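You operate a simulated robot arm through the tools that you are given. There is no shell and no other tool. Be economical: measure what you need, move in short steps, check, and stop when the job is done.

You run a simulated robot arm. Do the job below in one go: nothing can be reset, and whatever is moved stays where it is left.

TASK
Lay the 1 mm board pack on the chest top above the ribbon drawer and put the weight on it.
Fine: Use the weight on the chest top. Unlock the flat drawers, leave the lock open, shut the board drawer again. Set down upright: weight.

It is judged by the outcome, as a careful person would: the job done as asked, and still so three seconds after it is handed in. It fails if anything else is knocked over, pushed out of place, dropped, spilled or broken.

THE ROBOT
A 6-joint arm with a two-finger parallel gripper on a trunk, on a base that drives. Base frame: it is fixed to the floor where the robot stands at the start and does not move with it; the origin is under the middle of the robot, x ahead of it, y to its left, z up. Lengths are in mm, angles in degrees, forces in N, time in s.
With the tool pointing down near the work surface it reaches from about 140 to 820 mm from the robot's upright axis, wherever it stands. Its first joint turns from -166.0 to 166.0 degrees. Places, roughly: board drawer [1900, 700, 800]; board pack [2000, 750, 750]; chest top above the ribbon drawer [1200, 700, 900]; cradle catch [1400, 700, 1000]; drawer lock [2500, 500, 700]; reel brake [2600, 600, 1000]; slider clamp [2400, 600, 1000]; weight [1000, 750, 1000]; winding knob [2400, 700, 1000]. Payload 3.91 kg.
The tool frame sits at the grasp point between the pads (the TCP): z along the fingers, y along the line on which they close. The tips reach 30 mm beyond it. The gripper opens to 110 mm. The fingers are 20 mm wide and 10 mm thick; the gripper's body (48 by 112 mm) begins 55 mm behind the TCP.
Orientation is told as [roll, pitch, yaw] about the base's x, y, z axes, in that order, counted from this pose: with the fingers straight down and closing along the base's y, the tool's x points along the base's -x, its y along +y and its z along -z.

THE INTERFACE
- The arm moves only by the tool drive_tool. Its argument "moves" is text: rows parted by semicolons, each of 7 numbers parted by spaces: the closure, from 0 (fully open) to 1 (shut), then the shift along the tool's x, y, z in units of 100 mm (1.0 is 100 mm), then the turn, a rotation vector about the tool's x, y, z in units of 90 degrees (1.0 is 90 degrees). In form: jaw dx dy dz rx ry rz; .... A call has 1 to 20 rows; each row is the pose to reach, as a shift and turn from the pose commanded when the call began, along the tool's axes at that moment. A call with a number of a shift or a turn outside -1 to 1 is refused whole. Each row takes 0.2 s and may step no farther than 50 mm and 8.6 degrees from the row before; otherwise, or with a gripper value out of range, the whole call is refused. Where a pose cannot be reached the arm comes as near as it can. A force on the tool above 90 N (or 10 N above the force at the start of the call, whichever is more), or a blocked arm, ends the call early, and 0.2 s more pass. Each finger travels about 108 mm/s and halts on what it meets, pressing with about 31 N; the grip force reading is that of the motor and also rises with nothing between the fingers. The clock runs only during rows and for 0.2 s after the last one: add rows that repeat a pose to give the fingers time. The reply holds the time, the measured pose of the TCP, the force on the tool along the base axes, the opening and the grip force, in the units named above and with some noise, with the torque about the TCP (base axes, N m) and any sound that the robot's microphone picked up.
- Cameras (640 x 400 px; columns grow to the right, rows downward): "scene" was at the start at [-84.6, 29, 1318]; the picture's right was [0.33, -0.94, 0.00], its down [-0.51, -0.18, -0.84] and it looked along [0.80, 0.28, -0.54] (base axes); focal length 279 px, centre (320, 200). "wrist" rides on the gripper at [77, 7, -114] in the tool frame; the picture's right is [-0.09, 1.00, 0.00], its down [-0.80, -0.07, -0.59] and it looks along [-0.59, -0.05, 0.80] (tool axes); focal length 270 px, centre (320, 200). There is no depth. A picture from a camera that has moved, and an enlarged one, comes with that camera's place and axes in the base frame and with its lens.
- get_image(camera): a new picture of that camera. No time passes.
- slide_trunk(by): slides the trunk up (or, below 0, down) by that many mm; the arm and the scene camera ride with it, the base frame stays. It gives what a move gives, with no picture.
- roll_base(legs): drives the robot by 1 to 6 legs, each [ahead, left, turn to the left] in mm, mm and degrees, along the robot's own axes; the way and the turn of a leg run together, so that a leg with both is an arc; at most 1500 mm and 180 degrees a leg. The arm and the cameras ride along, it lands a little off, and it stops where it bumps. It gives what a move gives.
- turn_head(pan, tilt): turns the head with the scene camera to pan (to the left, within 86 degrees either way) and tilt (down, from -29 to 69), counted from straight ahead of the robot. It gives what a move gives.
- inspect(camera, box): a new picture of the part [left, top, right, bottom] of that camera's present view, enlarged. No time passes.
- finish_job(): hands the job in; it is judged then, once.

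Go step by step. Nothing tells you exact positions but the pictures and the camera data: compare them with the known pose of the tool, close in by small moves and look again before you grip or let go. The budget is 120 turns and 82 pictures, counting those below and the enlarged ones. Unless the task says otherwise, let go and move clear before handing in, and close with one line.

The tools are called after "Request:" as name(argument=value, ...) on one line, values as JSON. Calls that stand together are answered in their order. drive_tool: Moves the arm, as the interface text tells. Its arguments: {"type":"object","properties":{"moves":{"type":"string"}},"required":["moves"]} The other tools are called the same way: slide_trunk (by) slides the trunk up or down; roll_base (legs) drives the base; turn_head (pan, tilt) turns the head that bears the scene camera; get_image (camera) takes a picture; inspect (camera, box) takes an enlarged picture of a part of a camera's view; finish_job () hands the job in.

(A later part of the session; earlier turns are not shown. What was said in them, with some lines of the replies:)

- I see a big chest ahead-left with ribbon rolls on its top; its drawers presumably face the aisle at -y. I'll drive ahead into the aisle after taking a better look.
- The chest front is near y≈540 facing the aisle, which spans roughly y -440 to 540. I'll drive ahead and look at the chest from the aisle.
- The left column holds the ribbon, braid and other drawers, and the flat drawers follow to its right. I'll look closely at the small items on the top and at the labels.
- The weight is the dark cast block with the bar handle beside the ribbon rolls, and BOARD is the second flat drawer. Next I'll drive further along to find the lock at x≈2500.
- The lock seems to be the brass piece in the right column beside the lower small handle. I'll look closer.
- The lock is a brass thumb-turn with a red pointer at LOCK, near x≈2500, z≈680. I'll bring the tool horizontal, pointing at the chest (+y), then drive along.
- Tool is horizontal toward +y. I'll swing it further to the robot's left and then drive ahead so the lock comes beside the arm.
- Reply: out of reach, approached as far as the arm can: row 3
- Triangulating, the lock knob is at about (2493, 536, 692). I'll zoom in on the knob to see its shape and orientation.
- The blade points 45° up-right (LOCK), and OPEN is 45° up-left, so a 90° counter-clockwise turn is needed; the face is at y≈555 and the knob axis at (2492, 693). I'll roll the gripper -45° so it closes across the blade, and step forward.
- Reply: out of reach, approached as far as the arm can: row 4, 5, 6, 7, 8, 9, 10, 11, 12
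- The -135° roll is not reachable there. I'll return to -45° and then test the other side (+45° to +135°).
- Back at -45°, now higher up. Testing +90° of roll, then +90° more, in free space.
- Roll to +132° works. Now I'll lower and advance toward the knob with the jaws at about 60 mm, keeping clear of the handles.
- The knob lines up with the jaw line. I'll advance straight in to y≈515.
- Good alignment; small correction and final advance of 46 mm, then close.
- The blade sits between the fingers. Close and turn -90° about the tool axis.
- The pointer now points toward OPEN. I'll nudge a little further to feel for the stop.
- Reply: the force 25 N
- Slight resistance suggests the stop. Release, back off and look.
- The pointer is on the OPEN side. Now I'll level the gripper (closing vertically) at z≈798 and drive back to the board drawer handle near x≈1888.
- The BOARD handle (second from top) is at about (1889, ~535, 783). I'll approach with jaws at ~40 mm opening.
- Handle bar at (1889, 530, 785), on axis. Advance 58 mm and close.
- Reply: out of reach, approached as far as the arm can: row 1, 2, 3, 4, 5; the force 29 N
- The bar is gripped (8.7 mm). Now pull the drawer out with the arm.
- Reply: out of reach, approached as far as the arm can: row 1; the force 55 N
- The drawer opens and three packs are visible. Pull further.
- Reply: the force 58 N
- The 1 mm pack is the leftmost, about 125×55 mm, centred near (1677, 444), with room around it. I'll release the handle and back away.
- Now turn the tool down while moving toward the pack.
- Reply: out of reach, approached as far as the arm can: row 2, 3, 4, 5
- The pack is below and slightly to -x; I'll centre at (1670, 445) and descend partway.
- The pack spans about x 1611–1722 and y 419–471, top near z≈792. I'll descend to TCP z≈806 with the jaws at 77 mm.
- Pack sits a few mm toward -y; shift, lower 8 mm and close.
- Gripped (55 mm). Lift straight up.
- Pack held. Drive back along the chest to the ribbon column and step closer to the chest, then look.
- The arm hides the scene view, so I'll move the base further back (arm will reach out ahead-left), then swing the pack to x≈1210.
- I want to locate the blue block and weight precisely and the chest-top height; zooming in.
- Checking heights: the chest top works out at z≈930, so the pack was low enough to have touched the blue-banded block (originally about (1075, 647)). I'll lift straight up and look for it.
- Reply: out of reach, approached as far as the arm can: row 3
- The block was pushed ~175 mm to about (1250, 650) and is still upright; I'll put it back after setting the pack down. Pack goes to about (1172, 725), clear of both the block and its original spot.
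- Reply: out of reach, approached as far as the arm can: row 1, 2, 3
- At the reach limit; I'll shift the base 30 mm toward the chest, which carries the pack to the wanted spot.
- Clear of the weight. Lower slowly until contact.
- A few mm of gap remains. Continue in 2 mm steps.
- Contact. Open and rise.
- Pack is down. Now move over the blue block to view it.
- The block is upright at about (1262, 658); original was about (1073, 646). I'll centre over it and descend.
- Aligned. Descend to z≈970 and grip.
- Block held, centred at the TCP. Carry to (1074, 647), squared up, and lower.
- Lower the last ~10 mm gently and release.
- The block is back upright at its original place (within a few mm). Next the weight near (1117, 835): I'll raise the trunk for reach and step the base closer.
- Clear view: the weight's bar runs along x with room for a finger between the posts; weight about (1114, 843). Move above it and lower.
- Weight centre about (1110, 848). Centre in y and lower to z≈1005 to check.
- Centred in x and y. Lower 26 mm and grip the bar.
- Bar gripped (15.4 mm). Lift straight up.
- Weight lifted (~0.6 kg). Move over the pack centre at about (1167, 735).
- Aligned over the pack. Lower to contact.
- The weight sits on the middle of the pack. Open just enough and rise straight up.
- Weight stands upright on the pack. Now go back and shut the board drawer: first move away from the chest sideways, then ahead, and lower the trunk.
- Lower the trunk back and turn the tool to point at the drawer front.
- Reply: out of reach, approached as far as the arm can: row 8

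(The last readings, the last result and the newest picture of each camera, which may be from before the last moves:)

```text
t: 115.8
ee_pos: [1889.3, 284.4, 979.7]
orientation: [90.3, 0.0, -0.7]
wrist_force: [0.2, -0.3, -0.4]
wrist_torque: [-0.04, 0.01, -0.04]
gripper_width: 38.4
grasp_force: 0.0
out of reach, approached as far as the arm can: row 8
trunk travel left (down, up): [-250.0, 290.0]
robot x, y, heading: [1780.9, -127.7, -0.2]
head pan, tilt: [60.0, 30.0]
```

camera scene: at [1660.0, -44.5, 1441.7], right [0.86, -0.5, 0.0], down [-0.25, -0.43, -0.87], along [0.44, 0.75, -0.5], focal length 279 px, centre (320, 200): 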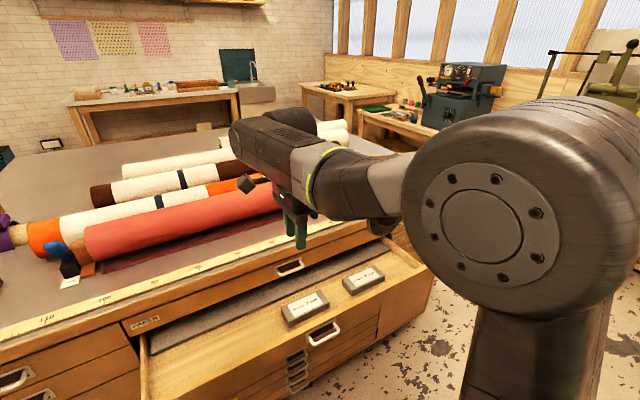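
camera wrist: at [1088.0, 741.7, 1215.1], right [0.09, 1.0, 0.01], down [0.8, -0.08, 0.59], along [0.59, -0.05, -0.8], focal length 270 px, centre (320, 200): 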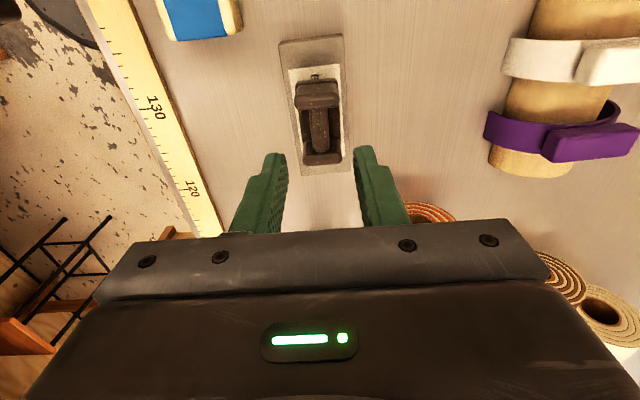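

Back off slightly and lower to handle height.

Request:
drive_tool(moves="0.65 0 0 -0.35 0 0 0; 0.65 0 -0.4 -0.35 0 0 0; 0.65 0 -0.8 -0.35 0 0 0; 0.65 0 -1 -0.35 0 0 0")

Request:
drive_tool(moves="0.65 0 -0.4 0 0 0 0; 0.65 0 -0.8 0 0 0 0; 0.65 0 -0.95 0 0 0 0")

Request:
get_image(camera="wrist")

```text
t: 116.8
ee_pos: [1887.5, 248.8, 878.0]
orientation: [90.2, 0.0, -0.7]
wrist_force: [-0.2, 0.4, -1.0]
wrist_torque: [-0.03, 0.02, 0.04]
gripper_width: 38.5
grasp_force: 0.1
trunk travel left (down, up): [-250.0, 290.0]
robot x, y, heading: [1786.8, -120.8, -0.4]
head pan, tilt: [60.0, 30.0]
```

```text
t: 117.6
ee_pos: [1888.6, 249.8, 782.5]
orientation: [90.3, 0.0, -0.8]
wrist_force: [0.3, 0.8, -0.2]
wrist_torque: [0.01, 0.0, 0.0]
gripper_width: 38.4
grasp_force: 0.0
trunk travel left (down, up): [-250.0, 290.0]
robot x, y, heading: [1783.8, -121.8, -0.0]
head pan, tilt: [60.0, 30.0]
```

```text
19 pictures are left
camera wrist: at [1810.6, 136.3, 788.5], right [0.09, -0.01, 1.0], down [0.79, -0.6, -0.07], along [0.6, 0.8, -0.05], focal length 270 px, centre (320, 200)
```

wrist: 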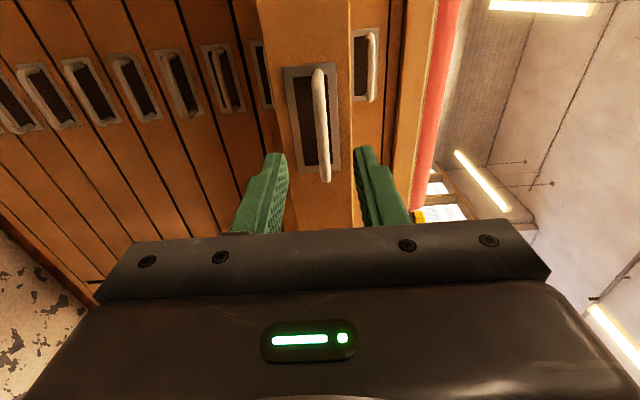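

Bar aligned. Advance to the bar, grip and push shut.

Request:
drive_tool(moves="0.65 0 0 0.35 0 0 0; 0.65 0 0.01 0.67 0 0 0; 1 0 0.01 0.67 0 0 0; 1 0 0.01 0.67 0 0 0; 1 0 0.01 0.67 0 0 0")

Request:
drive_tool(moves="1 0 0 0.2 0 0 0; 1 0 0 0.4 0 0 0; 1 0 0 0.6 0 0 0; 1 0 0 0.8 0 0 0; 1 0 0 1 0 0 0")

```text
t: 118.8
ee_pos: [1888.8, 312.8, 783.9]
orientation: [90.2, 0.0, -0.8]
wrist_force: [-0.6, -1.7, -21.3]
wrist_torque: [-0.22, 0.09, -0.25]
gripper_width: 8.4
grasp_force: 45.3
trunk travel left (down, up): [-250.0, 290.0]
robot x, y, heading: [1786.0, -122.4, -0.6]
head pan, tilt: [60.0, 30.0]
```

```text
t: 120.0
ee_pos: [1890.4, 417.8, 784.3]
orientation: [89.9, -0.1, -0.5]
wrist_force: [-13.3, 1.6, -35.4]
wrist_torque: [-0.35, 0.19, -0.45]
gripper_width: 8.9
grasp_force: 45.1
trunk travel left (down, up): [-250.0, 290.0]
robot x, y, heading: [1780.8, -121.5, -0.2]
head pan, tilt: [60.0, 30.0]
```

Moving smoothly. Push the remaining ~90 mm.

Request:
drive_tool(moves="1 0 0 0.2 0 0 0; 1 0 0 0.4 0 0 0; 1 0 0 0.6 0 0 0; 1 0 0 0.75 0 0 0; 1 0 0 0.85 0 0 0; 1 0 0 0.92 0 0 0; 1 0 0 0.96 0 0 0")

Request:
get_image(camera="scene")

```text
t: 121.6
ee_pos: [1889.1, 508.7, 783.9]
orientation: [89.6, -0.2, -0.7]
wrist_force: [-27.8, -36.8, -34.3]
wrist_torque: [-0.48, 0.23, 0.37]
gripper_width: 8.9
grasp_force: 45.4
trunk travel left (down, up): [-250.0, 290.0]
robot x, y, heading: [1784.3, -125.4, -0.2]
head pan, tilt: [60.0, 30.0]
```

```text
18 pictures are left
camera scene: at [1657.8, -45.6, 1321.4], right [0.86, -0.5, 0.0], down [-0.25, -0.43, -0.87], along [0.44, 0.75, -0.5], focal length 279 px, centre (320, 200)
```

scene: 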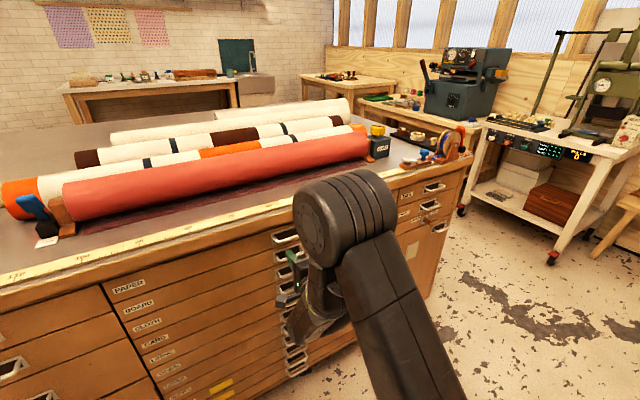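

The drawer reached its stop (reaction 37 N). Release and back away, then check.

Request:
drive_tool(moves="0.8 0 0 0 0 0 0; 0.64 0 0 0 0 0 0; 0.64 0 0 0 0 0 0; 0.64 0 0 -0.3 0 0 0; 0.64 0 0 -0.65 0 0 0; 0.64 0 0 -1 0 0 0")

Request:
drive_tool(moves="0.64 0 0 -0.35 0 0 0; 0.64 0 0 -0.7 0 0 0; 0.64 0 0 -1 0 0 0")

Request:
get_image(camera="wrist")

Request:
inspect(camera="scene", box=[80, 200, 320, 350])

Request:
turn_head(pan=82, tilt=20)

Request:
get_image(camera="scene")

```text
t: 123.0
ee_pos: [1890.5, 411.5, 787.8]
orientation: [90.4, 0.0, -0.7]
wrist_force: [-0.1, 0.9, -1.2]
wrist_torque: [-0.03, -0.02, 0.02]
gripper_width: 39.5
grasp_force: 0.0
trunk travel left (down, up): [-250.0, 290.0]
robot x, y, heading: [1784.8, -122.1, -0.4]
head pan, tilt: [60.0, 30.0]
```

```text
t: 123.8
ee_pos: [1890.5, 312.8, 787.2]
orientation: [90.4, 0.0, -0.8]
wrist_force: [-0.2, -0.2, -0.2]
wrist_torque: [-0.01, 0.02, 0.01]
gripper_width: 39.5
grasp_force: 0.1
trunk travel left (down, up): [-250.0, 290.0]
robot x, y, heading: [1779.9, -124.9, -0.1]
head pan, tilt: [60.0, 30.0]
```

```text
17 pictures are left
camera wrist: at [1813.4, 198.5, 793.4], right [0.09, -0.01, 1.0], down [0.79, -0.6, -0.07], along [0.6, 0.8, -0.05], focal length 270 px, centre (320, 200)
```

wrist: 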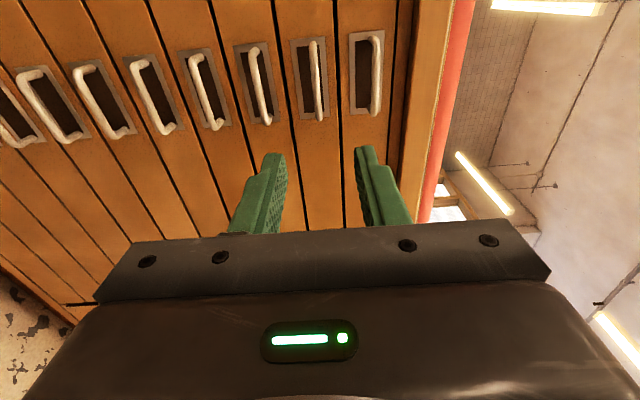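

```text
2.67 times, centred on (200, 275) of scene
camera zoom: at [1660.0, -44.4, 1321.7], right [0.86, -0.5, 0.0], down [-0.25, -0.43, -0.87], along [0.44, 0.75, -0.5], focal length 744 px, centre (640, 0)
```

zoom: 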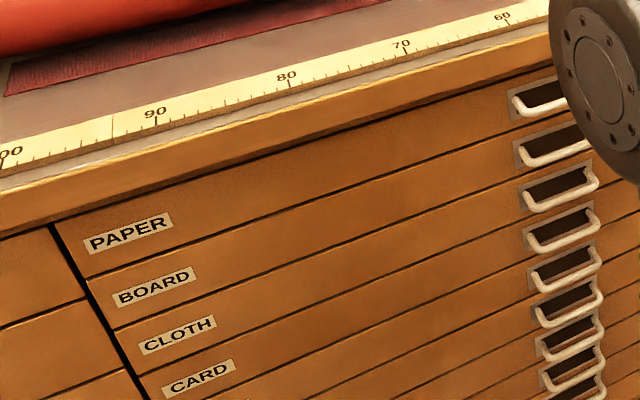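

```text
t: 124.7
ee_pos: [1891.4, 313.2, 786.7]
orientation: [90.4, 0.0, -0.7]
wrist_force: [0.0, -0.4, -0.6]
wrist_torque: [0.03, -0.03, 0.0]
gripper_width: 39.2
grasp_force: 0.1
trunk travel left (down, up): [-250.0, 290.0]
robot x, y, heading: [1782.1, -126.2, -0.2]
head pan, tilt: [82.0, 20.0]
```

```text
15 pictures are left
camera scene: at [1627.9, -30.4, 1337.7], right [0.99, -0.15, 0.0], down [-0.05, -0.34, -0.94], along [0.14, 0.93, -0.34], focal length 279 px, centre (320, 200)
```

scene: 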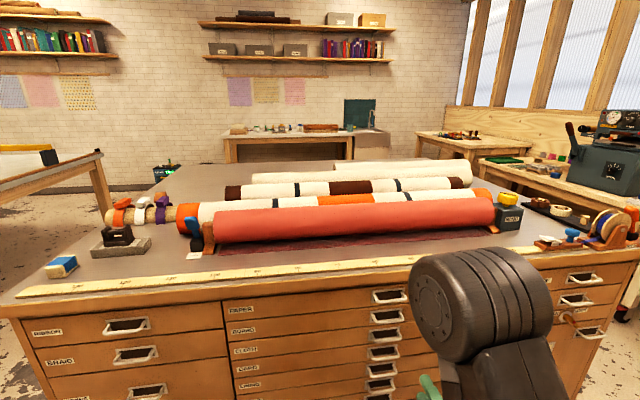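

The drawer is flush and the pack with weight stands. I'll return to my first viewpoint to compare the blue block with its original place.

Request:
roll_base(legs=[[-779, 50, -1.5]])

Request:
turn_head(pan=75, tilt=30)

Request:
inspect(camera="scene", box=[240, 110, 440, 235])

```text
t: 128.9
ee_pos: [1119.1, 377.8, 786.7]
orientation: [90.2, -0.1, -3.1]
wrist_force: [0.3, 0.0, 0.1]
wrist_torque: [0.01, 0.02, 0.0]
gripper_width: 39.6
grasp_force: 0.0
trunk travel left (down, up): [-250.0, 290.0]
robot x, y, heading: [992.5, -50.6, -2.7]
head pan, tilt: [82.0, 20.0]
```

```text
t: 129.7
ee_pos: [1119.5, 377.9, 787.1]
orientation: [90.3, 0.0, -3.1]
wrist_force: [0.5, -0.1, 0.1]
wrist_torque: [0.02, -0.03, -0.01]
gripper_width: 39.5
grasp_force: 0.1
trunk travel left (down, up): [-250.0, 290.0]
robot x, y, heading: [993.3, -51.4, -2.8]
head pan, tilt: [75.0, 30.0]
```

```text
3.20 times, centred on (340, 172) of scene
camera zoom: at [851.8, 40.7, 1321.7], right [0.95, -0.3, 0.0], down [-0.15, -0.48, -0.87], along [0.26, 0.83, -0.5], focal length 893 px, centre (256, 288)
```

zoom: 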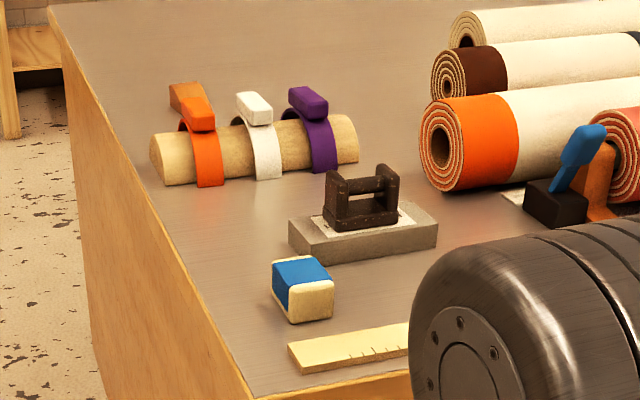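

The pack lies above the ribbon drawer with the weight upright on it. The lock points to OPEN and the board drawer is shut. I put the blue block I had bumped back within about a centimetre of where it was, and the arm is clear.

Request:
finish_job()

```text
The job is handed in.
```

The job is handed in: the 1 mm board pack lies on the chest top above the ribbon drawer with the weight upright on it, the flat-drawer lock is left open and the board drawer is shut. On the way I pushed the blue-banded block about 18 cm; I set it back upright within about 1 cm of its original spot, possibly turned a few degrees.
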